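You operate a simulated robot arm through the tools that you are given. There is no shell and no other tool. Be economical: measure what you need, move in short steps, check, and stop when the job is done.

You are at the controls of a simulated robot arm. One attempt, no reset.

JOB
Fit the yellow sensor in the bracket, turn it till its lamp lights and clamp it.
Fine: the black sensor goes in the empty pocket; the green lever frees the bracket.

It is judged by the outcome, as a careful person would: the job done as asked, and still so three seconds after it is handed in. It fails if anything else is knocked over, pushed out of place, dropped, spilled or broken.

ROBOT AND FRAMES
A 7-joint arm with a three-finger gripper, fixed in place. Base frame: the origin is at the foot of the arm, x ahead of it, y to its left, z up; the work surface is at about z = 0.78. Units: m, degrees, N and s.
Its first joint turns from -166.0 to 166.0 degrees. Payload 2.69 kg.
The tool frame sits at the grasp point between the pads (the TCP): z along the fingers, y along the line on which they close. The tips reach 0.03 m beyond it. The gripper opens to 0.128 m. The gripper's body begins 0.117 m behind the TCP.
Orientation is told as [roll, pitch, yaw] about the base's x, y, z axes, in that order, counted from this pose: with the fingers straight down and closing along the base's y, the tool's x points along the base's -x, its y along +y and its z along -z.

CONTROLS
- The arm moves only by the tool drive_tool. Its argument "deltas" is a list that holds one entry, the list of rows, each a list of 7 numbers: the shift along the tool's x, y, z in m, then the turn, a rotation vector about the tool's x, y, z in degrees, then the finger opening in m, from 0 to 0.128. In form: [[[x, y, z, ax, ay, az, jaw], ...]]. A call has 1 to 10 rows; each row is the pose to reach, as a shift and turn from the pose commanded when the call began, along the tool's axes at that moment. Each row takes 0.2 s and may step no farther than 0.05 m and 8.6 degrees from the row before; otherwise, or with a gripper value out of range, the whole call is refused. A pose out of reach is approached as far as the arm can. The call stops where the force on the tool passes 70 N (or 10 N more than at its start, if that is more) or the arm is blocked; 0.2 s more then pass. Each finger halts on what it meets, pressing with about 42 N; the grip force reading is that of the motor and also rises with nothing between the fingers. The clock runs only during rows and for 0.2 s after the last one: add rows that repeat a pose to give the fingers time. It gives the time, the measured TCP pose, the force on the tool (base axes), the opening and the grip force at its end, in the units of the frame above (readings bear some noise), with the torque about the TCP (base axes, N m) and any sound that the robot's microphone picked up.
- Cameras (640 x 400 px; columns grow to the right, rows downward): "scene" is fixed at [0.3995, -0.6532, 1.5025]; the picture's right is [0.90, -0.44, 0.00], its down [-0.26, -0.52, -0.81] and it looks along [0.36, 0.73, -0.58] (base axes); focal length 339 px, centre (320, 200). "wrist" rides on the gripper at [0.058, 0.054, -0.131] in the tool frame; the picture's right is [-0.68, 0.74, 0.00], its down [-0.62, -0.57, -0.55] and it looks along [-0.40, -0.37, 0.84] (tool axes); focal length 234 px, centre (320, 200). There is no depth. A picture from a camera that has moved, and an enlarged one, comes with that camera's place and axes in the base frame and with its lens.
- snapshot(camera): a new picture of that camera. The clock stands still meanwhile.
- move_column(by): slides the trunk up (or, below 0, down) by that many m; the arm rides with it, the base frame stays. It gives what a move gives, with no picture.
- enlarge(camera, box): a new picture of the part [left, top, right, bottom] of that camera's present view, enlarged. The clock stands still meanwhile.
- close_job(): hands the job in; it is judged then, once.

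Go step by step. Nothing tells you positions but the pictures and the camera data: compare them with the known pose of the tool, close in by small moves and look again before you grip or let go. The budget is 120 turns and 76 pictures, counting those below and the enlarged ones. Unless the task says otherwise, let go and move clear before handing in, and close with one line.

The tools are called after "Call:" as a command line: name --argument value ..., lists and objects as JSON in quotes. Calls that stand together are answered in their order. drive_tool: Moves the arm, as the interface text tells. Its arguments: {"type":"object","properties":{"deltas":{"type":"array","items":{"type":"array","items":{"type":"array","items":{"type":"number"}}}}},"required":["deltas"]} The other tools are called the same way: move_column (by) slides the trunk up or down; snapshot (camera) takes a picture; enlarge (camera, box) takes an enlarged picture of a part of a camera's view; close_job () hands the job in.

At the start:

```text
time: 0.0
eef_pos: [0.7111, -0.0317, 1.1119]
orientation: [0.0, -0.1, 0.1]
contact_force: [0.4, 0.1, 0.4]
ft_torque: [0.01, 0.0, -0.01]
width: 0.1281
grip_force: 0.0
trunk travel left (down, up): [-0.15, 0.2]
```

scene: 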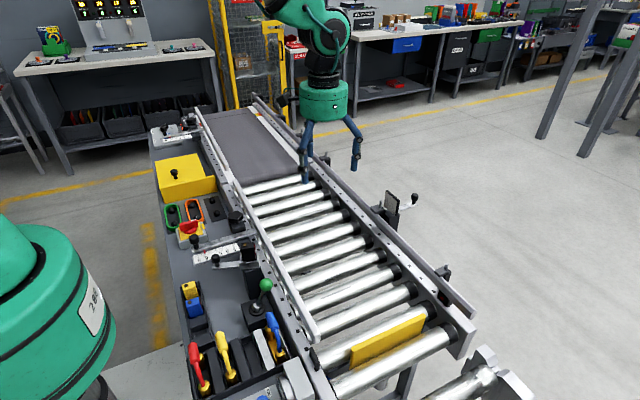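
wrist: 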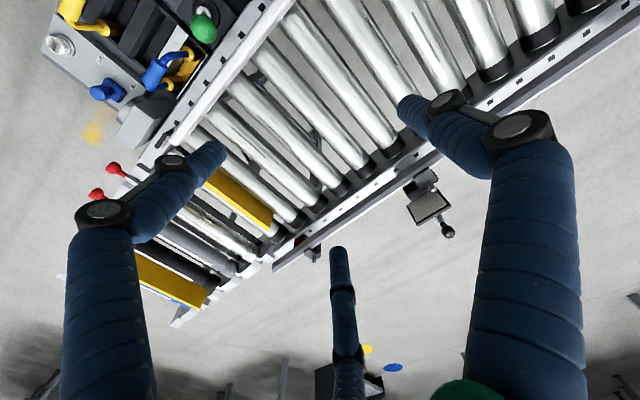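

I see a conveyor with a work table beside it, holding levers, sensor blocks (yellow/blue) and brackets. I'll enlarge the relevant areas first.

Call:
enlarge --camera "scene" --box '[140, 190, 300, 290]'

Call:
enlarge --camera "scene" --box '[160, 270, 320, 400]'

Call:
enlarge --camera "scene" --box '[140, 110, 300, 210]'

Call:
enlarge --camera "scene" --box '[360, 170, 480, 300]'

```text
4.00 times, centred on (220, 240) of scene
camera zoom: at [0.3995, -0.6532, 1.5025], right [0.9, -0.44, 0.0], down [-0.26, -0.52, -0.81], along [0.36, 0.73, -0.58], focal length 1354 px, centre (720, 40)
```

zoom: 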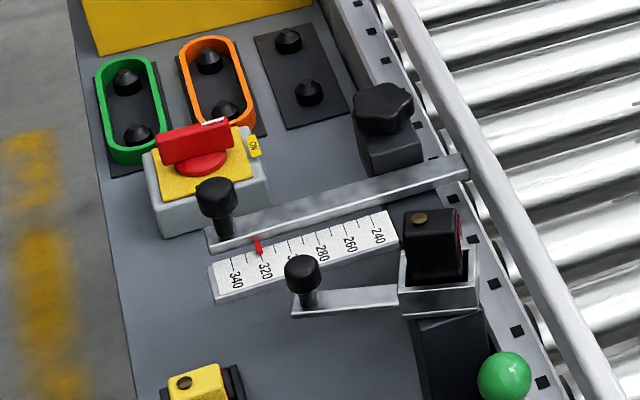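

```text
3.08 times, centred on (240, 335) of scene
camera zoom: at [0.3995, -0.6532, 1.5025], right [0.9, -0.44, 0.0], down [-0.26, -0.52, -0.81], along [0.36, 0.73, -0.58], focal length 1042 px, centre (566, -215)
```

zoom: 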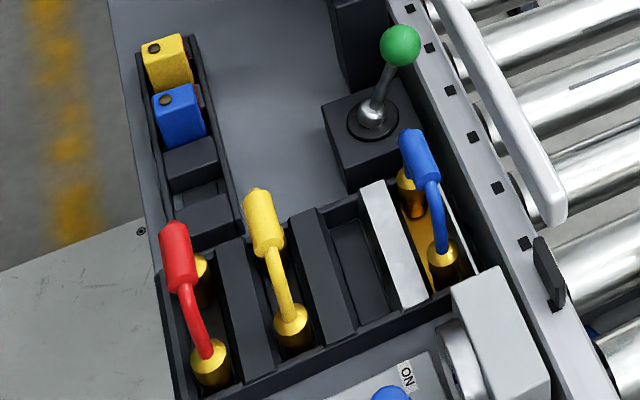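

```text
4.00 times, centred on (220, 160) of scene
camera zoom: at [0.3995, -0.6532, 1.5025], right [0.9, -0.44, 0.0], down [-0.26, -0.52, -0.81], along [0.36, 0.73, -0.58], focal length 1354 px, centre (720, 360)
```

zoom: 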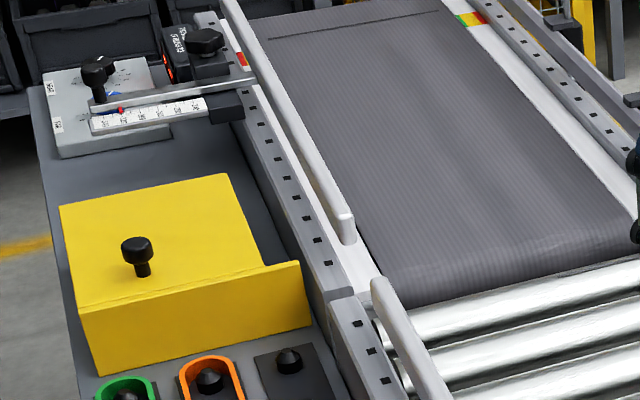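

```text
3.08 times, centred on (420, 235) of scene
camera zoom: at [0.3995, -0.6532, 1.5025], right [0.9, -0.44, 0.0], down [-0.26, -0.52, -0.81], along [0.36, 0.73, -0.58], focal length 1042 px, centre (12, 92)
```

zoom: 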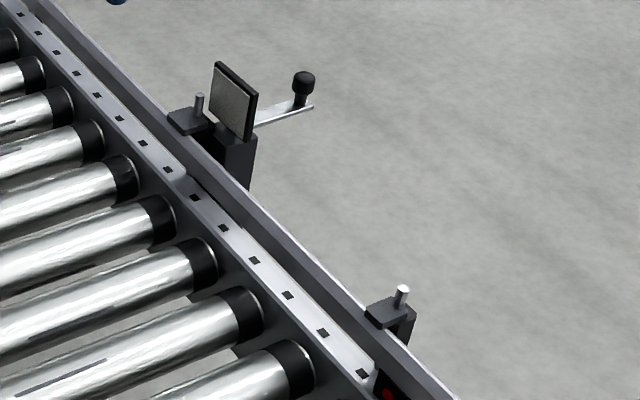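

The bracket (with black sensor and handle arm) seems to be at about (0.51, 0.0), the green lever at (0.51, -0.14), and the yellow sensor's rack at (0.35, 0.0). I'll take the arm back over the table for a closer wrist view.

Call:
drive_tool --deltas '[[[0.04, 0.025, 0, 0, 0, 0, 0.128], [0.08, 0.05, 0, 0, 0, 0, 0.128], [0.12, 0.075, 0, 0, 0, 0, 0.128], [0.16, 0.1, 0, 0, 0, 0, 0.128], [0.2, 0.125, 0, 0, 0, 0, 0.128], [0.24, 0.15, 0, 0, 0, 0, 0.128], [0.28, 0.175, 0, 0, 0, 0, 0.128], [0.32, 0.2, 0, 0, 0, 0, 0.128]]]'

Call:
snapshot --camera "wrist"

Call:
snapshot --camera "scene"

```text
time: 1.8
eef_pos: [0.3947, 0.1667, 1.1113]
orientation: [0.0, -0.1, 0.1]
contact_force: [0.1, 0.2, 0.1]
ft_torque: [0.04, 0.05, 0.02]
width: 0.1281
grip_force: 0.1
trunk travel left (down, up): [-0.15, 0.2]
```

```text
69 pictures are left
camera wrist: at [0.3354, 0.2201, 1.2425], right [0.68, 0.74, 0.0], down [0.62, -0.57, 0.55], along [0.4, -0.37, -0.84], focal length 234 px, centre (320, 200)
```

wrist: 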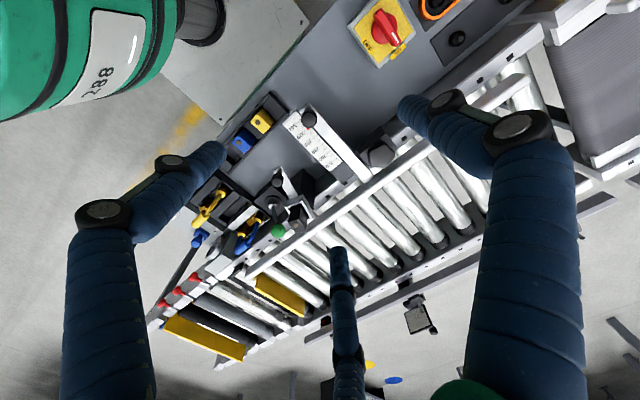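

```text
68 pictures are left
```

scene: 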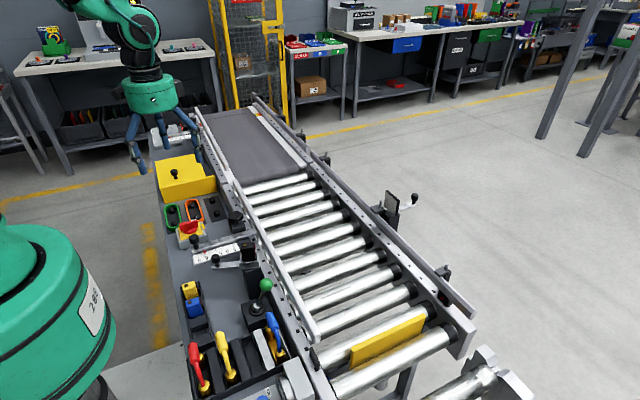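

I want to know what the gripper really looks like, and have a close view of the table.

Call:
enlarge --camera "scene" --box '[90, 60, 230, 190]'

Call:
enlarge --camera "wrist" --box '[190, 90, 390, 260]'

```text
3.08 times, centred on (160, 125) of scene
camera zoom: at [0.3995, -0.6532, 1.5025], right [0.9, -0.44, 0.0], down [-0.26, -0.52, -0.81], along [0.36, 0.73, -0.58], focal length 1042 px, centre (812, 431)
```

zoom: 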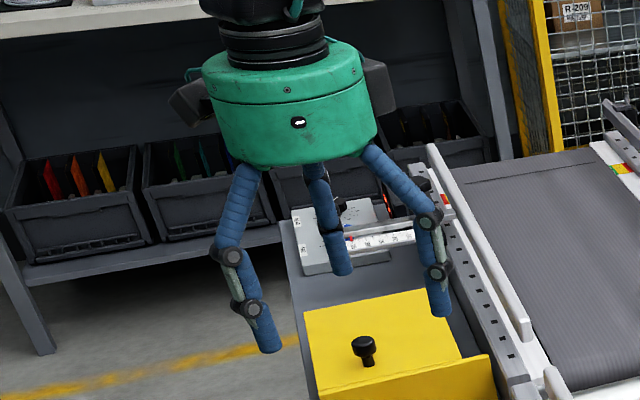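

```text
2.35 times, centred on (290, 175) of wrist
camera zoom: at [0.3354, 0.2201, 1.2425], right [0.68, 0.74, 0.0], down [0.62, -0.57, 0.55], along [0.4, -0.37, -0.84], focal length 551 px, centre (391, 259)
```

zoom: 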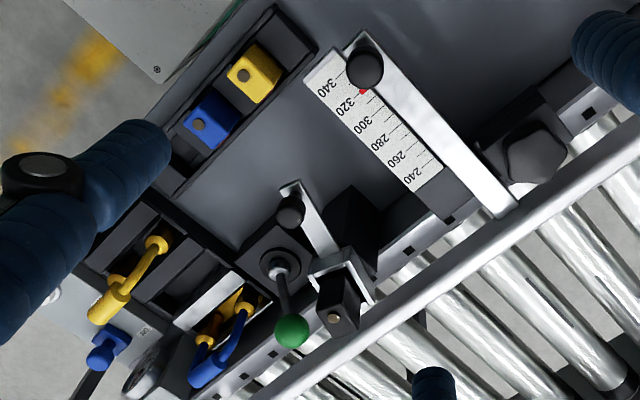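

The gripper looks like a three-finger hand, though it is described as two-finger. I'll close it in free air and look at how the fingers move.

Call:
drive_tool --deltas '[[[0, 0, 0, 0, 0, 0, 0.03], [0, 0, 0, 0, 0, 0, 0.03], [0, 0, 0, 0, 0, 0, 0.03]]]'

Call:
snapshot --camera "wrist"

Call:
enlarge --camera "scene" --box '[90, 60, 230, 190]'

```text
time: 2.6
eef_pos: [0.3952, 0.1657, 1.1115]
orientation: [0.0, -0.1, 0.0]
contact_force: [-0.3, -0.2, -0.6]
ft_torque: [0.02, -0.03, 0.02]
width: 0.0298
grip_force: 0.1
trunk travel left (down, up): [-0.15, 0.2]
```

```text
65 pictures are left
camera wrist: at [0.3355, 0.2202, 1.2427], right [0.68, 0.74, 0.0], down [0.62, -0.57, 0.55], along [0.4, -0.37, -0.84], focal length 234 px, centre (320, 200)
```

wrist: 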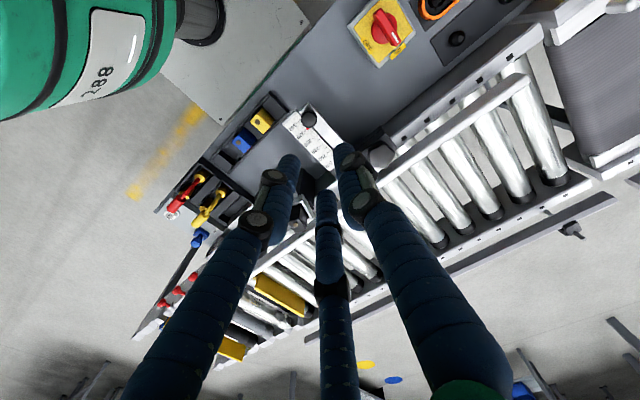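

```text
3.08 times, centred on (160, 125) of scene
camera zoom: at [0.3995, -0.6532, 1.5025], right [0.9, -0.44, 0.0], down [-0.26, -0.52, -0.81], along [0.36, 0.73, -0.58], focal length 1042 px, centre (812, 431)
```

zoom: 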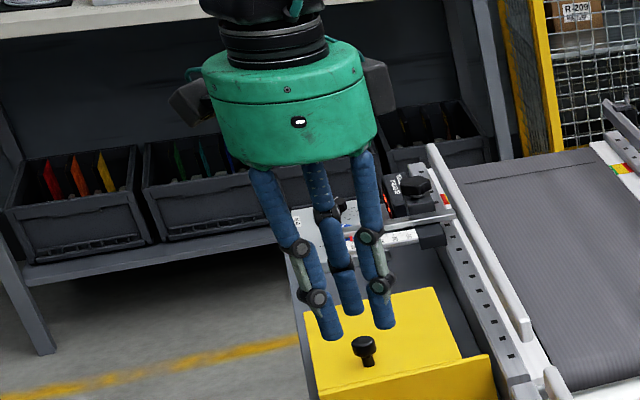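

The hand closes concentrically, with three visible fingers. I'll open it again and bring the camera closer to the bracket, lever and rack.

Call:
drive_tool --deltas '[[[0, -0.04, 0.02, 0, 0, 0, 0.128], [0, -0.08, 0.04, 0, 0, 0, 0.128], [0, -0.106, 0.06, 0, 0, 0, 0.128], [0, -0.106, 0.06, 0, 0, 0, 0.128]]]'

Call:
enlarge --camera "wrist" --box '[160, 60, 420, 260]'

```text
time: 3.6
eef_pos: [0.3946, 0.0621, 1.0533]
orientation: [0.0, -0.1, 0.0]
contact_force: [0.6, -0.1, 0.0]
ft_torque: [-0.02, 0.05, 0.01]
width: 0.128
grip_force: 0.1
trunk travel left (down, up): [-0.15, 0.2]
```

```text
2.00 times, centred on (290, 160) of wrist
camera zoom: at [0.3356, 0.116, 1.1842], right [0.68, 0.74, 0.0], down [0.62, -0.57, 0.55], along [0.4, -0.37, -0.84], focal length 468 px, centre (380, 280)
```

zoom: 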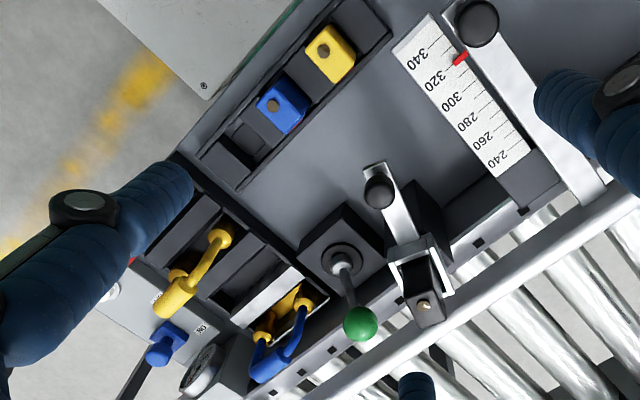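

Bracket sensor ≈ (0.508, 0.0, 0.905), handle knob ≈ (0.433, 0.026, 0.866), green ball ≈ (0.528, -0.088, 0.84), yellow sensor ≈ (0.341, 0.05, 0.795). I'll move nearer to look at the bracket and lever in detail.

Call:
drive_tool --deltas '[[[-0.03, -0.03, 0.02, 0, 0, 0, 0.128], [-0.065, -0.062, 0.04, 0, 0, 0, 0.128], [-0.065, -0.062, 0.053, 0, 0, 0, 0.128], [-0.065, -0.062, 0.053, 0, 0, 0, 0.128]]]'

Call:
enlarge --camera "wrist" --box '[200, 60, 440, 240]'

Call:
enlarge --camera "scene" --box '[205, 225, 295, 315]'

```text
refused: row 2 steps farther than a row can; nothing moved
```

```text
2.22 times, centred on (320, 150) of wrist
camera zoom: at [0.3356, 0.116, 1.1842], right [0.68, 0.74, 0.0], down [0.62, -0.57, 0.55], along [0.4, -0.37, -0.84], focal length 520 px, centre (320, 311)
```

zoom: 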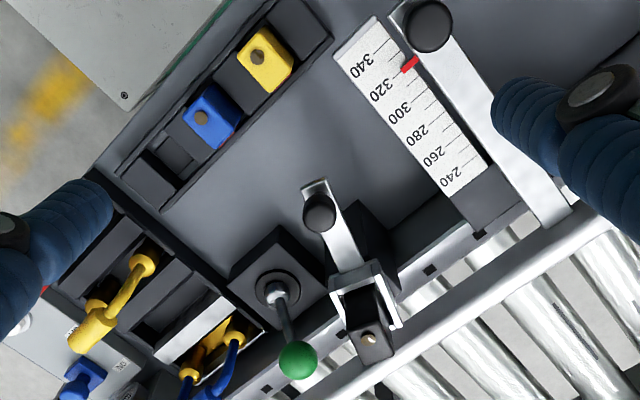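

```text
4.44 times, centred on (250, 270) of scene
camera zoom: at [0.3995, -0.6532, 1.5025], right [0.9, -0.44, 0.0], down [-0.26, -0.52, -0.81], along [0.36, 0.73, -0.58], focal length 1505 px, centre (631, -111)
```

zoom: 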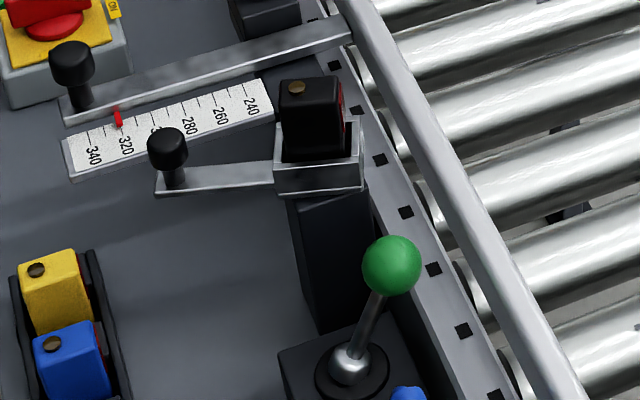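

The lever's ball leans toward +x (base ≈ (0.495, -0.088)); a guide bar runs at x≈0.574, z≈0.865. I'll go above the ball with a narrower opening and check alignment.

Call:
drive_tool --deltas '[[[-0.033, -0.037, 0.0, 0, 0, 0, 0.08], [-0.066, -0.075, 0.0, 0, 0, 0, 0.08], [-0.1, -0.112, 0.0, 0, 0, 0, 0.06], [-0.1334, -0.15, 0.0, 0, 0, 0, 0.06], [-0.1334, -0.15, 0.04, 0, 0, 0, 0.06], [-0.1334, -0.15, 0.08, 0, 0, 0, 0.06], [-0.1334, -0.15, 0.113, 0, 0, 0, 0.06]]]'

Call:
snapshot --camera "wrist"

Call:
enlarge --camera "scene" --box '[205, 215, 325, 315]'

```text
refused: row 2 steps farther than a row can; nothing moved
```

```text
60 pictures are left
camera wrist: at [0.3356, 0.116, 1.1842], right [0.68, 0.74, 0.0], down [0.62, -0.57, 0.55], along [0.4, -0.37, -0.84], focal length 234 px, centre (320, 200)
```

wrist: 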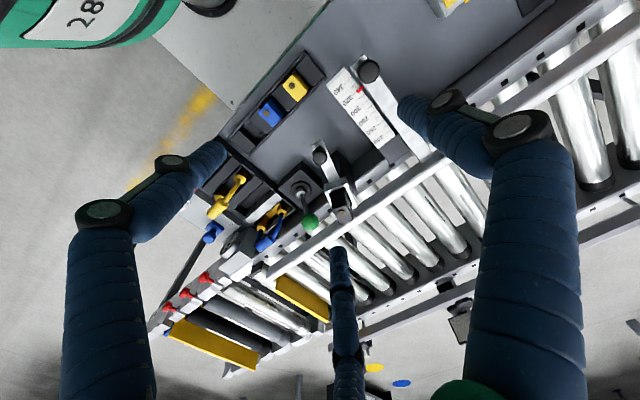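

```text
4.00 times, centred on (265, 265) of scene
camera zoom: at [0.3995, -0.6532, 1.5025], right [0.9, -0.44, 0.0], down [-0.26, -0.52, -0.81], along [0.36, 0.73, -0.58], focal length 1354 px, centre (540, -60)
```

zoom: 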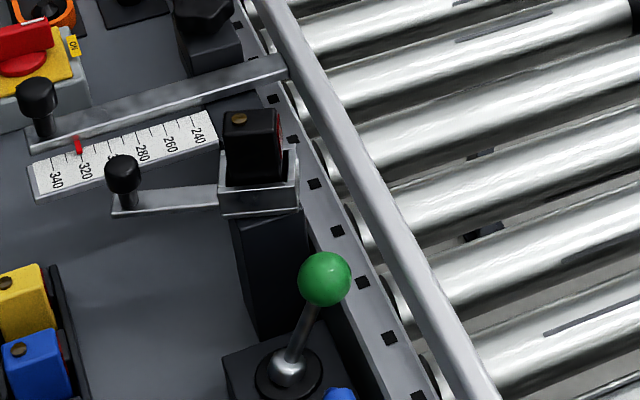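

The step was just too long, so I'll repeat it with smaller steps.

Call:
drive_tool --deltas '[[[-0.03, -0.033, 0.0, 0, 0, 0, 0.08], [-0.06, -0.066, 0.0, 0, 0, 0, 0.08], [-0.09, -0.1, 0.0, 0, 0, 0, 0.06], [-0.12, -0.133, 0.0, 0, 0, 0, 0.06], [-0.1334, -0.15, 0.03, 0, 0, 0, 0.06], [-0.1334, -0.15, 0.07, 0, 0, 0, 0.06], [-0.1334, -0.15, 0.105, 0, 0, 0, 0.06], [-0.1334, -0.15, 0.105, 0, 0, 0, 0.06]]]'

Call:
snapshot --camera "wrist"

Call:
enlarge --camera "scene" --box '[205, 215, 325, 315]'

```text
time: 5.4
eef_pos: [0.5215, -0.0907, 0.9478]
orientation: [0.0, 0.0, 0.0]
contact_force: [0.3, 0.4, -0.5]
ft_torque: [-0.06, 0.01, 0.0]
width: 0.06
grip_force: 0.1
trunk travel left (down, up): [-0.15, 0.2]
```

```text
58 pictures are left
camera wrist: at [0.462, -0.0374, 1.0792], right [0.68, 0.74, 0.0], down [0.62, -0.57, 0.55], along [0.4, -0.37, -0.84], focal length 234 px, centre (320, 200)
```

wrist: 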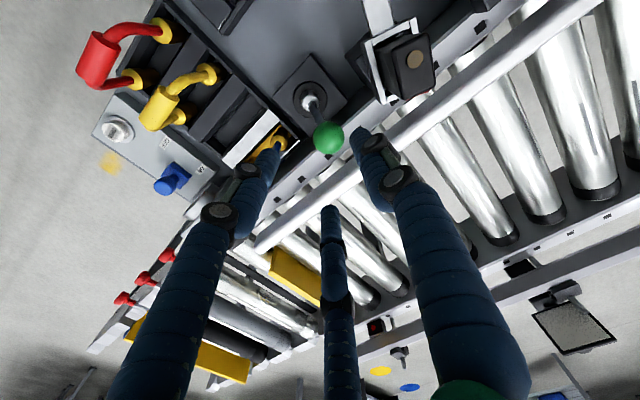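

```text
4.00 times, centred on (265, 265) of scene
camera zoom: at [0.3995, -0.6532, 1.5025], right [0.9, -0.44, 0.0], down [-0.26, -0.52, -0.81], along [0.36, 0.73, -0.58], focal length 1354 px, centre (540, -60)
```

zoom: 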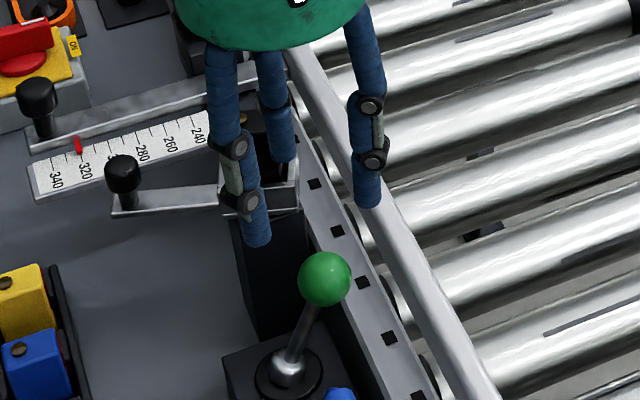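

The ball is at about (0.526, -0.085, 0.838). I'll align with it and descend part way at opening 0.05.

Call:
drive_tool --deltas '[[[0.0, 0.006, 0.02, 0, 0, 0, 0.052], [0.0, 0.006, 0.045, 0, 0, 0, 0.052], [0.0, 0.006, 0.065, 0, 0, 0, 0.052], [0.0, 0.006, 0.065, 0, 0, 0, 0.052]]]'

Call:
snapshot --camera "wrist"

Call:
enlarge --camera "scene" --box '[205, 215, 325, 315]'

```text
time: 6.4
eef_pos: [0.5239, -0.0829, 0.8805]
orientation: [-0.1, 0.0, -0.1]
contact_force: [0.1, 0.7, 0.1]
ft_torque: [-0.03, 0.03, 0.03]
width: 0.0519
grip_force: 0.1
trunk travel left (down, up): [-0.15, 0.2]
```

```text
56 pictures are left
camera wrist: at [0.4641, -0.0294, 1.0114], right [0.68, 0.74, 0.0], down [0.62, -0.57, 0.55], along [0.4, -0.37, -0.84], focal length 234 px, centre (320, 200)
```

wrist: 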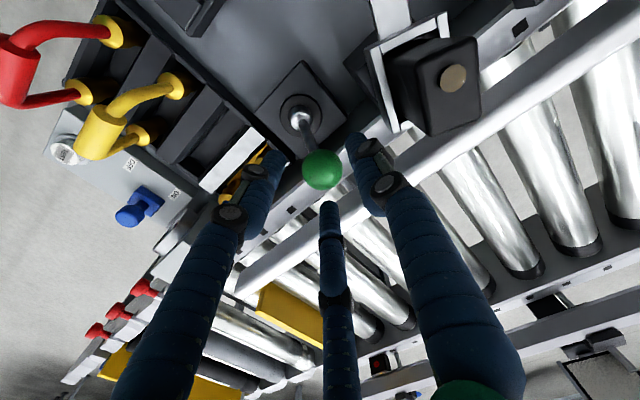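

```text
4.00 times, centred on (265, 265) of scene
camera zoom: at [0.3995, -0.6532, 1.5025], right [0.9, -0.44, 0.0], down [-0.26, -0.52, -0.81], along [0.36, 0.73, -0.58], focal length 1354 px, centre (540, -60)
```

zoom: 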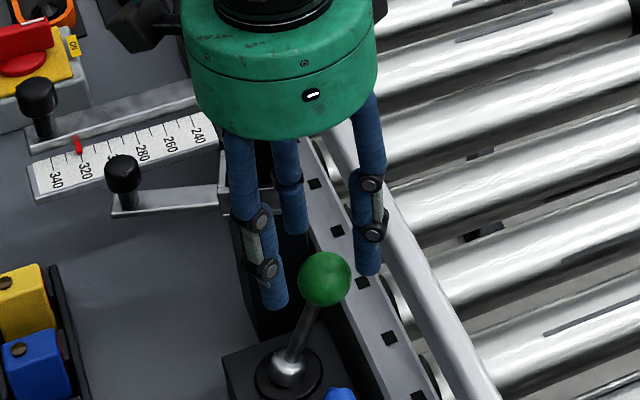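

The ball lies between the fingers. I'll descend around it and close.

Call:
drive_tool --deltas '[[[-0.001, -0.002, 0.02, 0, 0, 0, 0.052], [-0.001, -0.002, 0.04, 0, 0, 0, 0.052], [-0.001, -0.002, 0.04, 0, 0, 0, 0.03], [-0.001, -0.002, 0.04, 0, 0, 0, 0.02]]]'

Call:
enlarge --camera "scene" --box '[205, 215, 325, 315]'

```text
time: 7.4
eef_pos: [0.5248, -0.0835, 0.8402]
orientation: [0.0, -0.1, 0.0]
contact_force: [4.9, -9.9, 7.0]
ft_torque: [-0.14, -0.07, 0.03]
width: 0.0338
grip_force: 10.7
trunk travel left (down, up): [-0.15, 0.2]
```

```text
4.00 times, centred on (265, 265) of scene
camera zoom: at [0.3995, -0.6532, 1.5025], right [0.9, -0.44, 0.0], down [-0.26, -0.52, -0.81], along [0.36, 0.73, -0.58], focal length 1354 px, centre (540, -60)
```

zoom: 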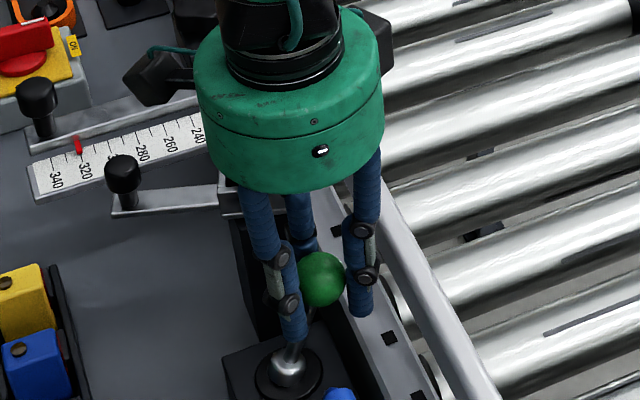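

Ball gripped (0.034 wide). Now I'll swing it toward -x along the arc.

Call:
drive_tool --deltas '[[[0.008, 0, -0.002, 0, 0, 0, 0.02], [0.016, 0, -0.004, 0, 0, 0, 0.02], [0.024, 0, -0.005, 0, 0, 0, 0.02], [0.032, 0, -0.005, 0, 0, 0, 0.02]]]'

Call:
enlarge --camera "scene" --box '[205, 215, 325, 315]'

```text
time: 8.4
eef_pos: [0.4926, -0.0847, 0.8454]
orientation: [0.0, 0.0, -0.1]
contact_force: [1.7, -11.6, 6.1]
ft_torque: [-0.07, -0.09, 0.01]
width: 0.0329
grip_force: 9.9
trunk travel left (down, up): [-0.15, 0.2]
```

```text
4.00 times, centred on (265, 265) of scene
camera zoom: at [0.3995, -0.6532, 1.5025], right [0.9, -0.44, 0.0], down [-0.26, -0.52, -0.81], along [0.36, 0.73, -0.58], focal length 1354 px, centre (540, -60)
```

zoom: 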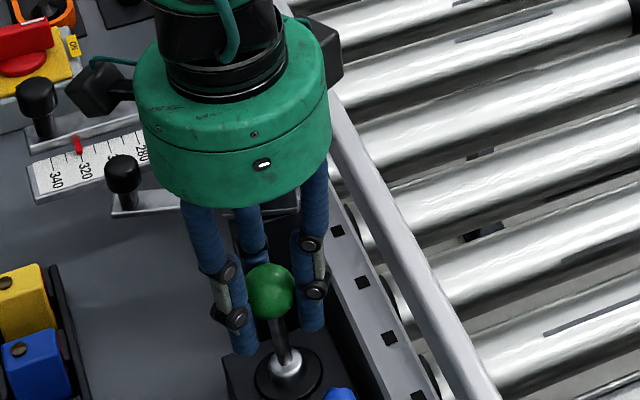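

The lever follows easily and is now upright. I'll continue to the mirrored side.

Call:
drive_tool --deltas '[[[0.008, 0, 0.001, 0, 0, 0, 0.02], [0.016, 0, 0.002, 0, 0, 0, 0.02], [0.024, 0, 0.004, 0, 0, 0, 0.02], [0.032, 0, 0.006, 0, 0, 0, 0.02], [0.038, 0, 0.009, 0, 0, 0, 0.02]]]'

Call:
enlarge --camera "scene" --box '[205, 215, 325, 315]'

```text
time: 9.6
eef_pos: [0.4617, -0.0854, 0.8385]
orientation: [-0.2, -0.5, -0.1]
contact_force: [47.5, 32.5, 16.6]
ft_torque: [0.3, -0.17, 0.12]
width: 0.0322
grip_force: 45.1
trunk travel left (down, up): [-0.15, 0.2]
```

```text
4.00 times, centred on (265, 265) of scene
camera zoom: at [0.3995, -0.6532, 1.5025], right [0.9, -0.44, 0.0], down [-0.26, -0.52, -0.81], along [0.36, 0.73, -0.58], focal length 1354 px, centre (540, -60)
```

zoom: 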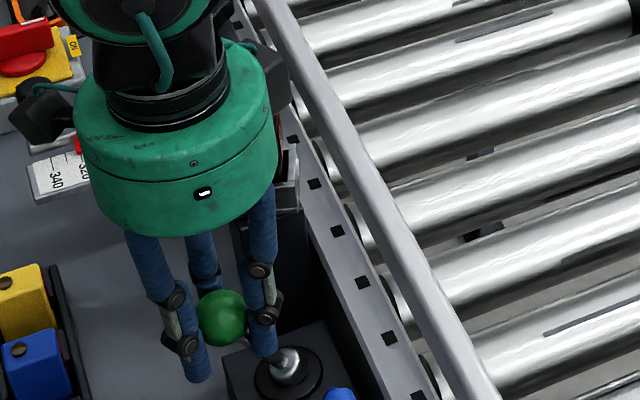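

It reached the end stop on the -x side. I'll relax slightly, open, and rise to see whether it stays there.

Call:
drive_tool --deltas '[[[-0.006, 0, -0.001, 0, 0, 0, 0.02], [-0.006, 0, -0.001, 0, 0, 0, 0.054], [-0.006, 0, -0.001, 0, 0, 0, 0.054], [-0.006, 0, -0.03, 0, 0, 0, 0.054], [-0.006, 0, -0.07, 0, 0, 0, 0.054], [-0.006, 0, -0.11, 0, 0, 0, 0.054]]]'

Call:
snapshot --camera "wrist"

Call:
enlarge --camera "scene" --box '[205, 215, 325, 315]'

```text
time: 11.0
eef_pos: [0.461, -0.0864, 0.9497]
orientation: [0.0, 0.2, 0.0]
contact_force: [-0.1, -0.3, -0.7]
ft_torque: [0.02, -0.03, 0.0]
width: 0.0541
grip_force: 0.1
trunk travel left (down, up): [-0.15, 0.2]
```

```text
51 pictures are left
camera wrist: at [0.4024, -0.0327, 1.0802], right [0.68, 0.74, 0.0], down [0.62, -0.57, 0.55], along [0.4, -0.37, -0.84], focal length 234 px, centre (320, 200)
```

wrist: 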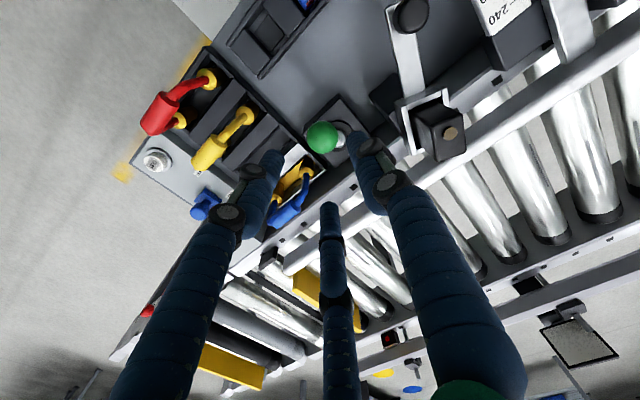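

```text
4.00 times, centred on (265, 265) of scene
camera zoom: at [0.3995, -0.6532, 1.5025], right [0.9, -0.44, 0.0], down [-0.26, -0.52, -0.81], along [0.36, 0.73, -0.58], focal length 1354 px, centre (540, -60)
```

zoom: 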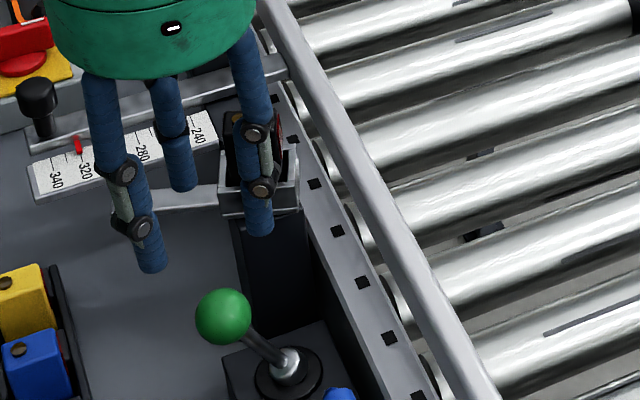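

The lever stays on the -x side, so the bracket should be free. Next I'll go above the black sensor, turning the tool about -16.5° to match its faces.

Call:
drive_tool --deltas '[[[0, 0, -0.03, 0, 0, 0, 0.06], [-0.015, 0.03, -0.03, 0, 0, 6, 0.06], [-0.03, 0.06, -0.03, 0, 0, 12, 0.06], [-0.045, 0.09, -0.03, 0, 0, 16.5, 0.06], [-0.045, 0.09, -0.015, 0, 0, 16.5, 0.06], [-0.045, 0.09, -0.015, 0, 0, 16.5, 0.06]]]'

Call:
snapshot --camera "wrist"

Call:
enlarge --camera "scene" --box '[205, 215, 325, 315]'

```text
time: 12.4
eef_pos: [0.5076, 0.0045, 0.9634]
orientation: [0.0, 0.0, -16.6]
contact_force: [0.0, 0.3, -0.8]
ft_torque: [0.0, 0.01, 0.0]
width: 0.06
grip_force: 0.2
trunk travel left (down, up): [-0.15, 0.2]
```

```text
49 pictures are left
camera wrist: at [0.4664, 0.0719, 1.0947], right [0.86, 0.51, 0.0], down [0.43, -0.72, 0.55], along [0.28, -0.47, -0.84], focal length 234 px, centre (320, 200)
```

wrist: 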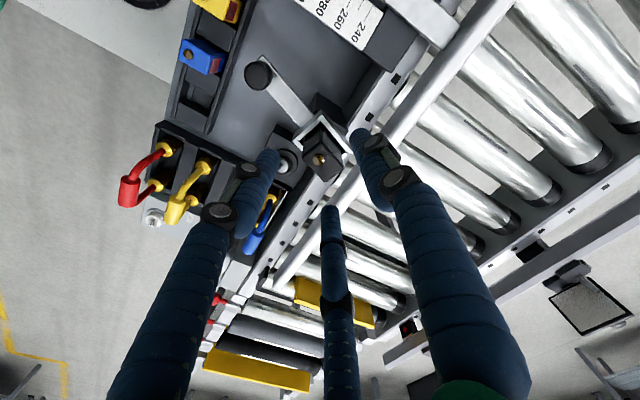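

```text
4.00 times, centred on (265, 265) of scene
camera zoom: at [0.3995, -0.6532, 1.5025], right [0.9, -0.44, 0.0], down [-0.26, -0.52, -0.81], along [0.36, 0.73, -0.58], focal length 1354 px, centre (540, -60)
```

zoom: 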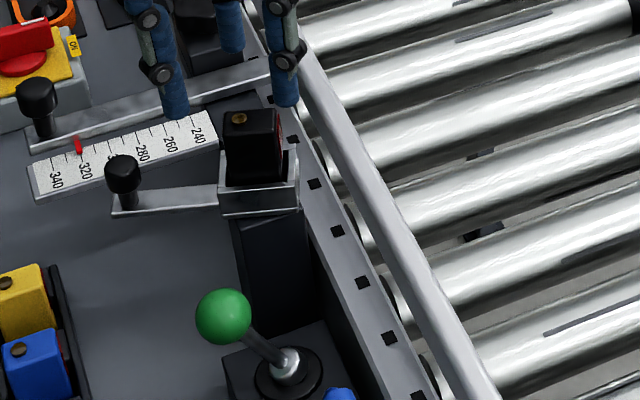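

Let me enlarge the wrist view to measure the sensor's place and yaw.

Call:
enlarge --camera "wrist" --box '[230, 40, 400, 200]'

```text
2.50 times, centred on (315, 120) of wrist
camera zoom: at [0.4664, 0.0719, 1.0947], right [0.86, 0.51, 0.0], down [0.43, -0.72, 0.55], along [0.28, -0.47, -0.84], focal length 585 px, centre (332, 400)
```

zoom: 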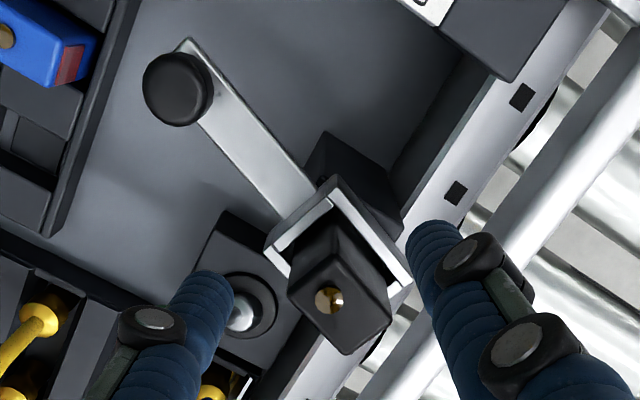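

The sensor is about 0.031 × 0.023, centred at (0.511, 0.003), top at z≈0.907; bracket walls top out near 0.87. I'll descend with the tips just above the walls and grip.

Call:
drive_tool --deltas '[[[-0.003, 0, 0.02, 0, 0, 0, 0.05], [-0.003, 0, 0.04, 0, 0, 0, 0.05], [-0.003, 0, 0.058, 0, 0, 0, 0.05], [-0.003, 0, 0.058, 0, 0, 0, 0.05]]]'

Call:
enlarge --camera "scene" --box '[205, 205, 305, 285]'

Call:
enlarge --camera "wrist" --box '[230, 80, 410, 240]'

```text
time: 13.4
eef_pos: [0.5107, 0.0042, 0.905]
orientation: [-0.1, 0.1, -16.5]
contact_force: [0.6, -0.5, 0.2]
ft_torque: [-0.02, 0.0, 0.01]
width: 0.0502
grip_force: 0.1
trunk travel left (down, up): [-0.15, 0.2]
```

```text
5.00 times, centred on (255, 245) of scene
camera zoom: at [0.3995, -0.6532, 1.5025], right [0.9, -0.44, 0.0], down [-0.26, -0.52, -0.81], along [0.36, 0.73, -0.58], focal length 1693 px, centre (645, -25)
```

zoom: 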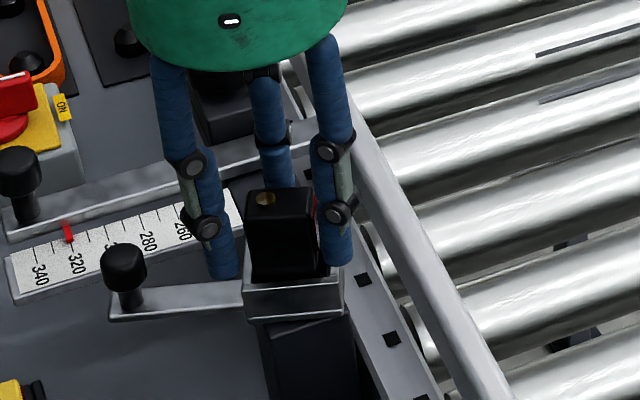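

```text
2.50 times, centred on (320, 160) of wrist
camera zoom: at [0.4694, 0.0719, 1.0354], right [0.86, 0.51, 0.0], down [0.43, -0.72, 0.55], along [0.28, -0.47, -0.84], focal length 585 px, centre (320, 300)
```

zoom: 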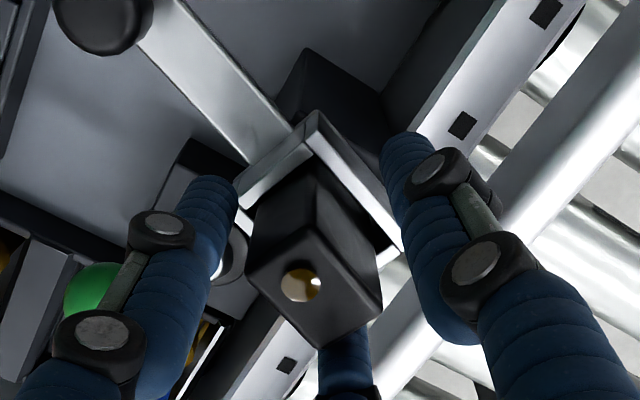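

The sensor sits between the fingers, so I'll close and check the width.

Call:
drive_tool --deltas '[[[0, 0, 0, 0, 0, 0, 0.035], [0, 0, 0, 0, 0, 0, 0.015], [0, 0, 0, 0, 0, 0, 0.015]]]'

Call:
enlarge --camera "wrist" --box '[230, 80, 410, 240]'

```text
time: 14.2
eef_pos: [0.5112, 0.0028, 0.906]
orientation: [0.1, 0.1, -16.4]
contact_force: [4.3, -26.2, 6.0]
ft_torque: [-1.05, -0.03, 0.53]
width: 0.0353
grip_force: 14.9
trunk travel left (down, up): [-0.15, 0.2]
```

```text
2.50 times, centred on (320, 160) of wrist
camera zoom: at [0.4697, 0.0706, 1.036], right [0.86, 0.51, 0.0], down [0.43, -0.72, 0.55], along [0.28, -0.47, -0.84], focal length 585 px, centre (320, 300)
```

zoom: 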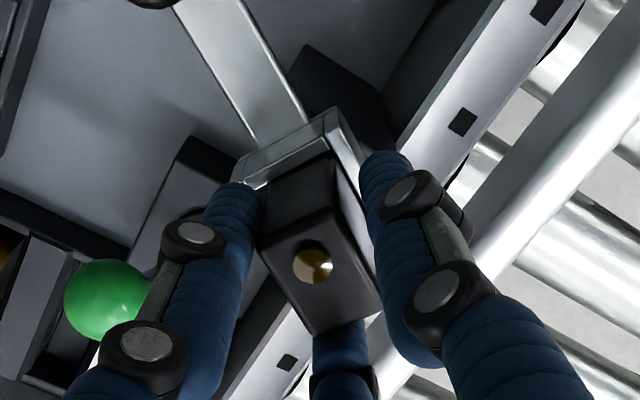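

The readings fit a hand with one finger on tool +y and two on -y; it pushed the box off-centre and turned the freed bracket to about -26°. I'll reopen, turn to match, shift 5 mm along tool -y so that it settles without side load, and close again.

Call:
drive_tool --deltas '[[[0, 0, 0, 0, 0, 0, 0.05], [0, 0, 0, 0, 0, 0, 0.05], [0.001, -0.0055, 0, 0, 0, 8.5, 0.05], [0.001, -0.0055, 0, 0, 0, 8.5, 0.05], [0.001, -0.0055, 0, 0, 0, 8.5, 0.04], [0.001, -0.0055, 0, 0, 0, 8.5, 0.03], [0.001, -0.0055, 0, 0, 0, 8.5, 0.02], [0.001, -0.0055, 0, 0, 0, 8.5, 0.02]]]'

Call:
enlarge --camera "wrist" --box '[230, 80, 410, 240]'

```text
time: 16.0
eef_pos: [0.511, -0.0021, 0.9056]
orientation: [0.1, -0.2, -25.0]
contact_force: [22.4, -22.6, 2.9]
ft_torque: [-0.9, -0.84, 0.34]
width: 0.032
grip_force: 42.3
trunk travel left (down, up): [-0.15, 0.2]
```

```text
2.50 times, centred on (320, 160) of wrist
camera zoom: at [0.4792, 0.0712, 1.0363], right [0.92, 0.38, 0.0], down [0.32, -0.77, 0.55], along [0.21, -0.51, -0.84], focal length 585 px, centre (320, 300)
```

zoom: 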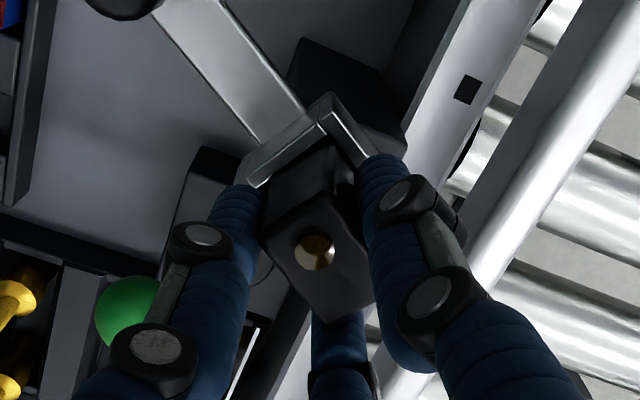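

Gripped firmly (0.032), with some side load of about 30 N. I'll relax the command to where the hand actually settled, then lift a little and look.

Call:
drive_tool --deltas '[[[-0.0035, -0.0013, 0, 0, 0, 0, 0.018], [-0.0035, -0.0013, 0, 0, 0, 0, 0.018]]]'

```text
time: 16.6
eef_pos: [0.5097, -0.0025, 0.9051]
orientation: [0.0, 0.1, -25.0]
contact_force: [16.9, -1.9, 7.1]
ft_torque: [0.08, -0.6, 0.0]
width: 0.0306
grip_force: 42.3
trunk travel left (down, up): [-0.15, 0.2]
```

Call:
drive_tool --deltas '[[[-0.002, 0.0008, 0, 0, 0, 0, 0.018], [-0.002, 0.0008, -0.006, 0, 0, 0, 0.018], [-0.002, 0.0008, -0.014, 0, 0, 0, 0.018]]]'

Call:
enlarge --camera "scene" --box '[205, 205, 305, 285]'

```text
time: 17.4
eef_pos: [0.51, -0.0033, 0.9186]
orientation: [0.0, 0.0, -25.0]
contact_force: [15.1, -3.5, -3.4]
ft_torque: [-0.19, -0.8, 0.14]
width: 0.0307
grip_force: 42.4
trunk travel left (down, up): [-0.15, 0.2]
```

```text
5.00 times, centred on (255, 245) of scene
camera zoom: at [0.3995, -0.6532, 1.5025], right [0.9, -0.44, 0.0], down [-0.26, -0.52, -0.81], along [0.36, 0.73, -0.58], focal length 1693 px, centre (645, -25)
```

zoom: 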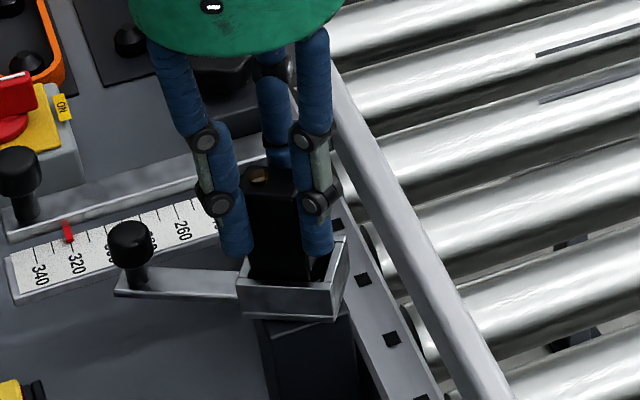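

The black sensor is coming up out of the bracket. I'll continue lifting straight up.

Call:
drive_tool --deltas '[[[0, 0, -0.012, 0, 0, 0, 0.018], [0, 0, -0.024, 0, 0, 0, 0.018], [0, 0, -0.04, 0, 0, 0, 0.018], [0, 0, -0.06, 0, 0, 0, 0.018], [0, 0, -0.08, 0, 0, 0, 0.018]]]'

Call:
enlarge --camera "scene" --box '[165, 175, 305, 275]'

Call:
snapshot --camera "wrist"

```text
time: 18.6
eef_pos: [0.5108, -0.0026, 1.0002]
orientation: [0.0, 0.1, -24.9]
contact_force: [0.2, -0.5, -0.6]
ft_torque: [-0.01, 0.01, 0.03]
width: 0.0291
grip_force: 42.0
trunk travel left (down, up): [-0.15, 0.2]
```

```text
4.00 times, centred on (235, 225) of scene
camera zoom: at [0.3995, -0.6532, 1.5025], right [0.9, -0.44, 0.0], down [-0.26, -0.52, -0.81], along [0.36, 0.73, -0.58], focal length 1354 px, centre (660, 100)
```

zoom: 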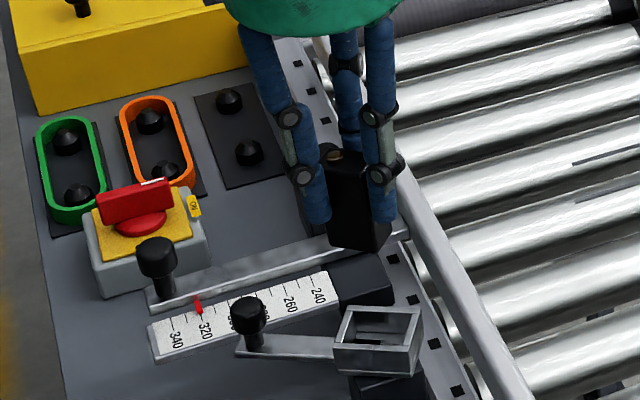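

```text
40 pictures are left
camera wrist: at [0.4817, 0.0705, 1.1316], right [0.92, 0.38, 0.0], down [0.32, -0.77, 0.55], along [0.21, -0.51, -0.84], focal length 234 px, centre (320, 200)
```

wrist: 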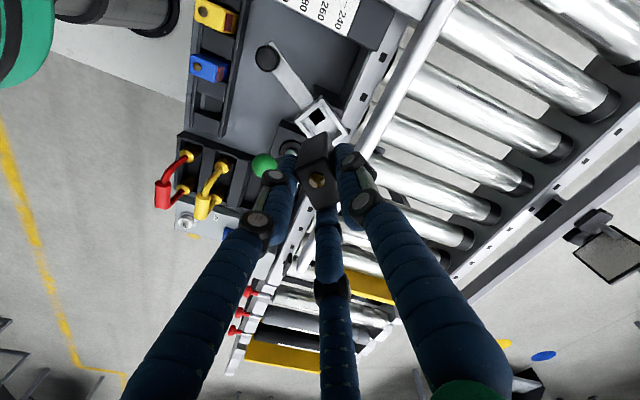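

The black sensor is out and held. Now I'll look at the rack and the empty bracket.

Call:
enlarge --camera "wrist" --box '[180, 0, 370, 160]'

Call:
enlarge --camera "scene" --box '[165, 265, 235, 345]'

```text
2.50 times, centred on (275, 80) of wrist
camera zoom: at [0.4817, 0.0705, 1.1316], right [0.92, 0.38, 0.0], down [0.32, -0.77, 0.55], along [0.21, -0.51, -0.84], focal length 585 px, centre (432, 500)
```

zoom: 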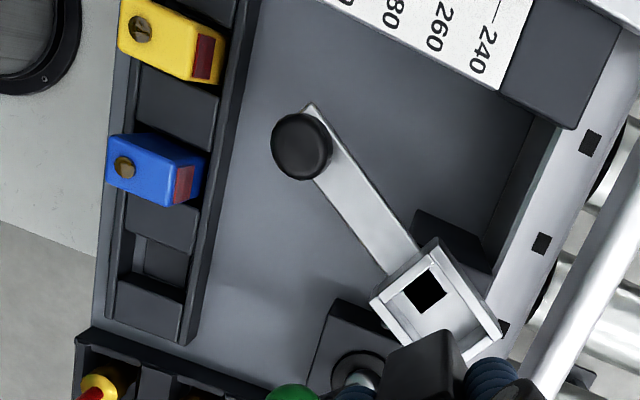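

```text
5.00 times, centred on (200, 305) of scene
camera zoom: at [0.3995, -0.6532, 1.5025], right [0.9, -0.44, 0.0], down [-0.26, -0.52, -0.81], along [0.36, 0.73, -0.58], focal length 1693 px, centre (920, -325)
```

zoom: 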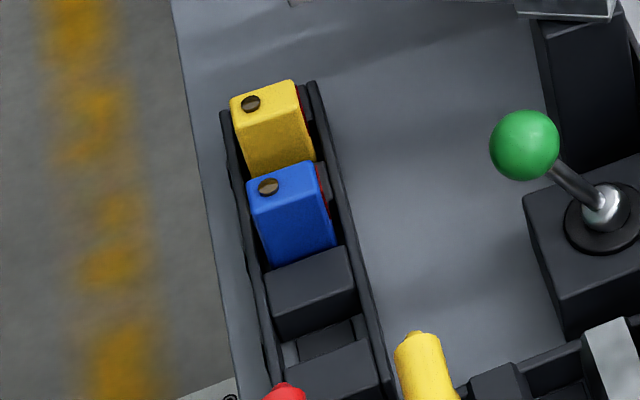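

Yellow lamp-bump ≈ (0.343, 0.052, 0.786), blue ≈ (0.343, -0.008, 0.786), and the empty third pocket is centred ≈ (0.349, -0.068) with rim at z≈0.74. I'll check how the black sensor sits in the hand before carrying it.

Call:
enlarge --camera "wrist" --box '[260, 110, 380, 230]'

```text
3.33 times, centred on (320, 170) of wrist
camera zoom: at [0.4817, 0.0705, 1.1316], right [0.92, 0.38, 0.0], down [0.32, -0.77, 0.55], along [0.21, -0.51, -0.84], focal length 781 px, centre (320, 300)
```

zoom: 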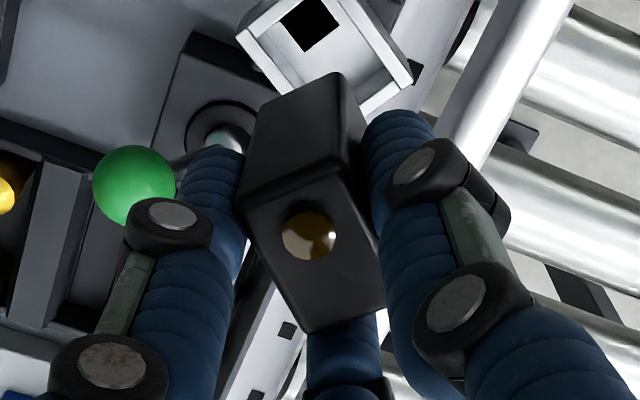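

The sensor sits in the hand turned about 22° relative to the tool. I'll carry it high to above the empty pocket, turning the tool to +22° so the sensor's face points to +x.

Call:
drive_tool --deltas '[[[0.019, -0.0213, 0, 0, 0, -7.8, 0.018], [0.038, -0.0425, 0, 0, 0, -15.6, 0.018], [0.057, -0.0638, 0, 0, 0, -23.4, 0.018], [0.076, -0.085, 0, 0, 0, -31.2, 0.018], [0.095, -0.1063, 0, 0, 0, -39, 0.018], [0.1137, -0.1276, 0, 0, 0, -47, 0.018], [0.1137, -0.1276, 0.04, 0, 0, -47, 0.018], [0.1137, -0.1276, 0.08, 0, 0, -47, 0.018], [0.1137, -0.1276, 0.1, 0, 0, -47, 0.018]]]'

Call:
enlarge --camera "wrist" --box '[220, 80, 420, 240]'

Call:
enlarge --camera "scene" --box '[155, 225, 265, 345]'

```text
time: 20.6
eef_pos: [0.3554, -0.0725, 0.8978]
orientation: [0.0, 0.1, 22.0]
contact_force: [0.0, -0.2, -0.5]
ft_torque: [-0.02, 0.04, 0.01]
width: 0.029
grip_force: 42.7
trunk travel left (down, up): [-0.15, 0.2]
```

```text
2.50 times, centred on (320, 160) of wrist
camera zoom: at [0.2804, -0.0444, 1.0282], right [0.35, 0.94, 0.0], down [0.78, -0.29, 0.55], along [0.51, -0.19, -0.84], focal length 585 px, centre (320, 300)
```

zoom: 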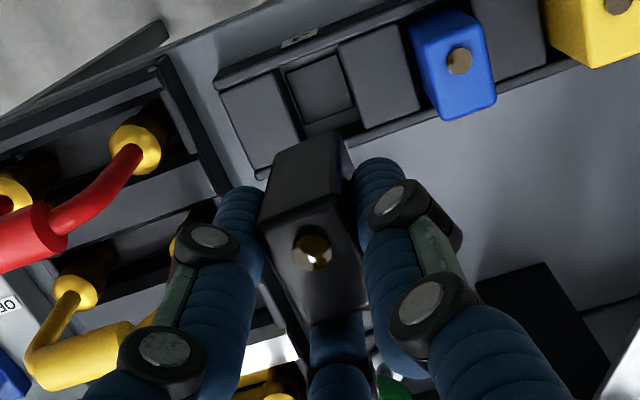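

```text
3.33 times, centred on (210, 285) of scene
camera zoom: at [0.3995, -0.6532, 1.5025], right [0.9, -0.44, 0.0], down [-0.26, -0.52, -0.81], along [0.36, 0.73, -0.58], focal length 1129 px, centre (687, -83)
```

zoom: 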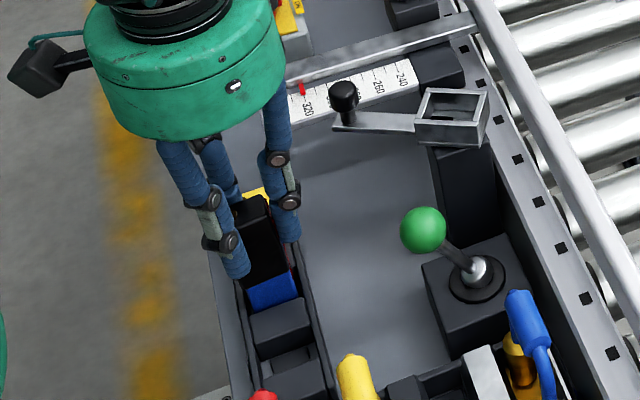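

The held sensor is nearly over the pocket; it needs about +5° of yaw and a few mm of shift. I'll do that and descend to just above the rim.

Call:
drive_tool --deltas '[[[0.002, 0.0025, 0.02, 0, 0, -5, 0.018], [0.002, 0.0025, 0.045, 0, 0, -5, 0.018], [0.002, 0.0025, 0.07, 0, 0, -5, 0.018], [0.002, 0.0025, 0.07, 0, 0, -5, 0.018]]]'

Call:
enlarge --camera "wrist" --box '[220, 80, 420, 240]'

Call:
enlarge --camera "scene" --box '[155, 245, 255, 355]'

```text
time: 21.6
eef_pos: [0.351, -0.0706, 0.8258]
orientation: [0.0, 0.0, 27.1]
contact_force: [-0.4, -1.0, -0.7]
ft_torque: [-0.03, 0.07, -0.04]
width: 0.0287
grip_force: 42.3
trunk travel left (down, up): [-0.15, 0.2]
```

```text
2.50 times, centred on (320, 160) of wrist
camera zoom: at [0.2737, -0.0495, 0.9569], right [0.27, 0.96, 0.0], down [0.81, -0.22, 0.55], along [0.53, -0.15, -0.84], focal length 585 px, centre (320, 300)
```

zoom: 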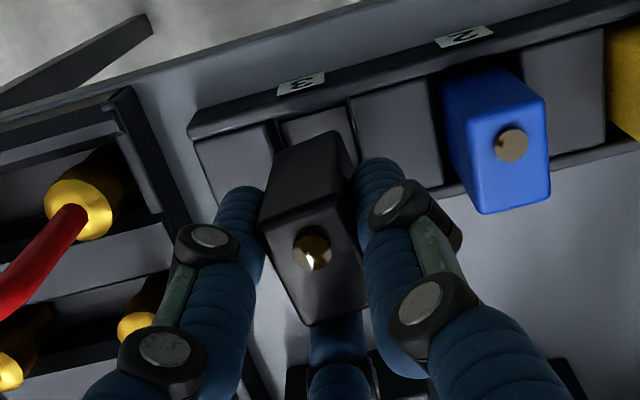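

```text
3.64 times, centred on (205, 300) of scene
camera zoom: at [0.3995, -0.6532, 1.5025], right [0.9, -0.44, 0.0], down [-0.26, -0.52, -0.81], along [0.36, 0.73, -0.58], focal length 1231 px, centre (738, -164)
```

zoom: 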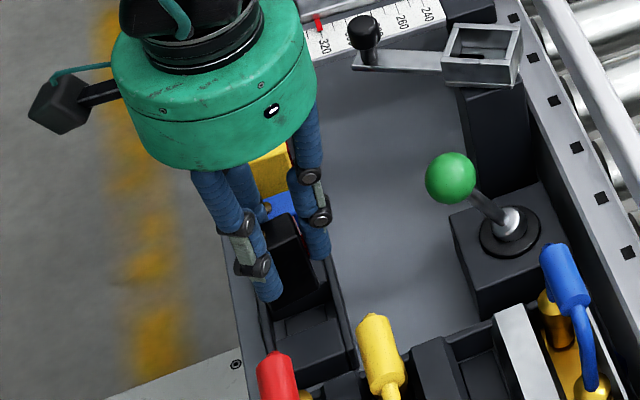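

Alignment looks good within a couple of mm (centre ≈ (0.344, -0.069), pocket ≈ (0.346, -0.069)). I'll shift 2 mm in +x and lower carefully.

Call:
drive_tool --deltas '[[[-0.0018, -0.0009, 0.008, 0, 0, 0, 0.018], [-0.0018, -0.0009, 0.014, 0, 0, 0, 0.018], [-0.0018, -0.0009, 0.02, 0, 0, 0, 0.018], [-0.0018, -0.0009, 0.024, 0, 0, 0, 0.018]]]'

```text
time: 22.6
eef_pos: [0.352, -0.0693, 0.8041]
orientation: [0.0, 0.0, 27.0]
contact_force: [-0.6, 0.3, -1.3]
ft_torque: [-0.02, -0.02, 0.01]
width: 0.0284
grip_force: 41.4
trunk travel left (down, up): [-0.15, 0.2]
```

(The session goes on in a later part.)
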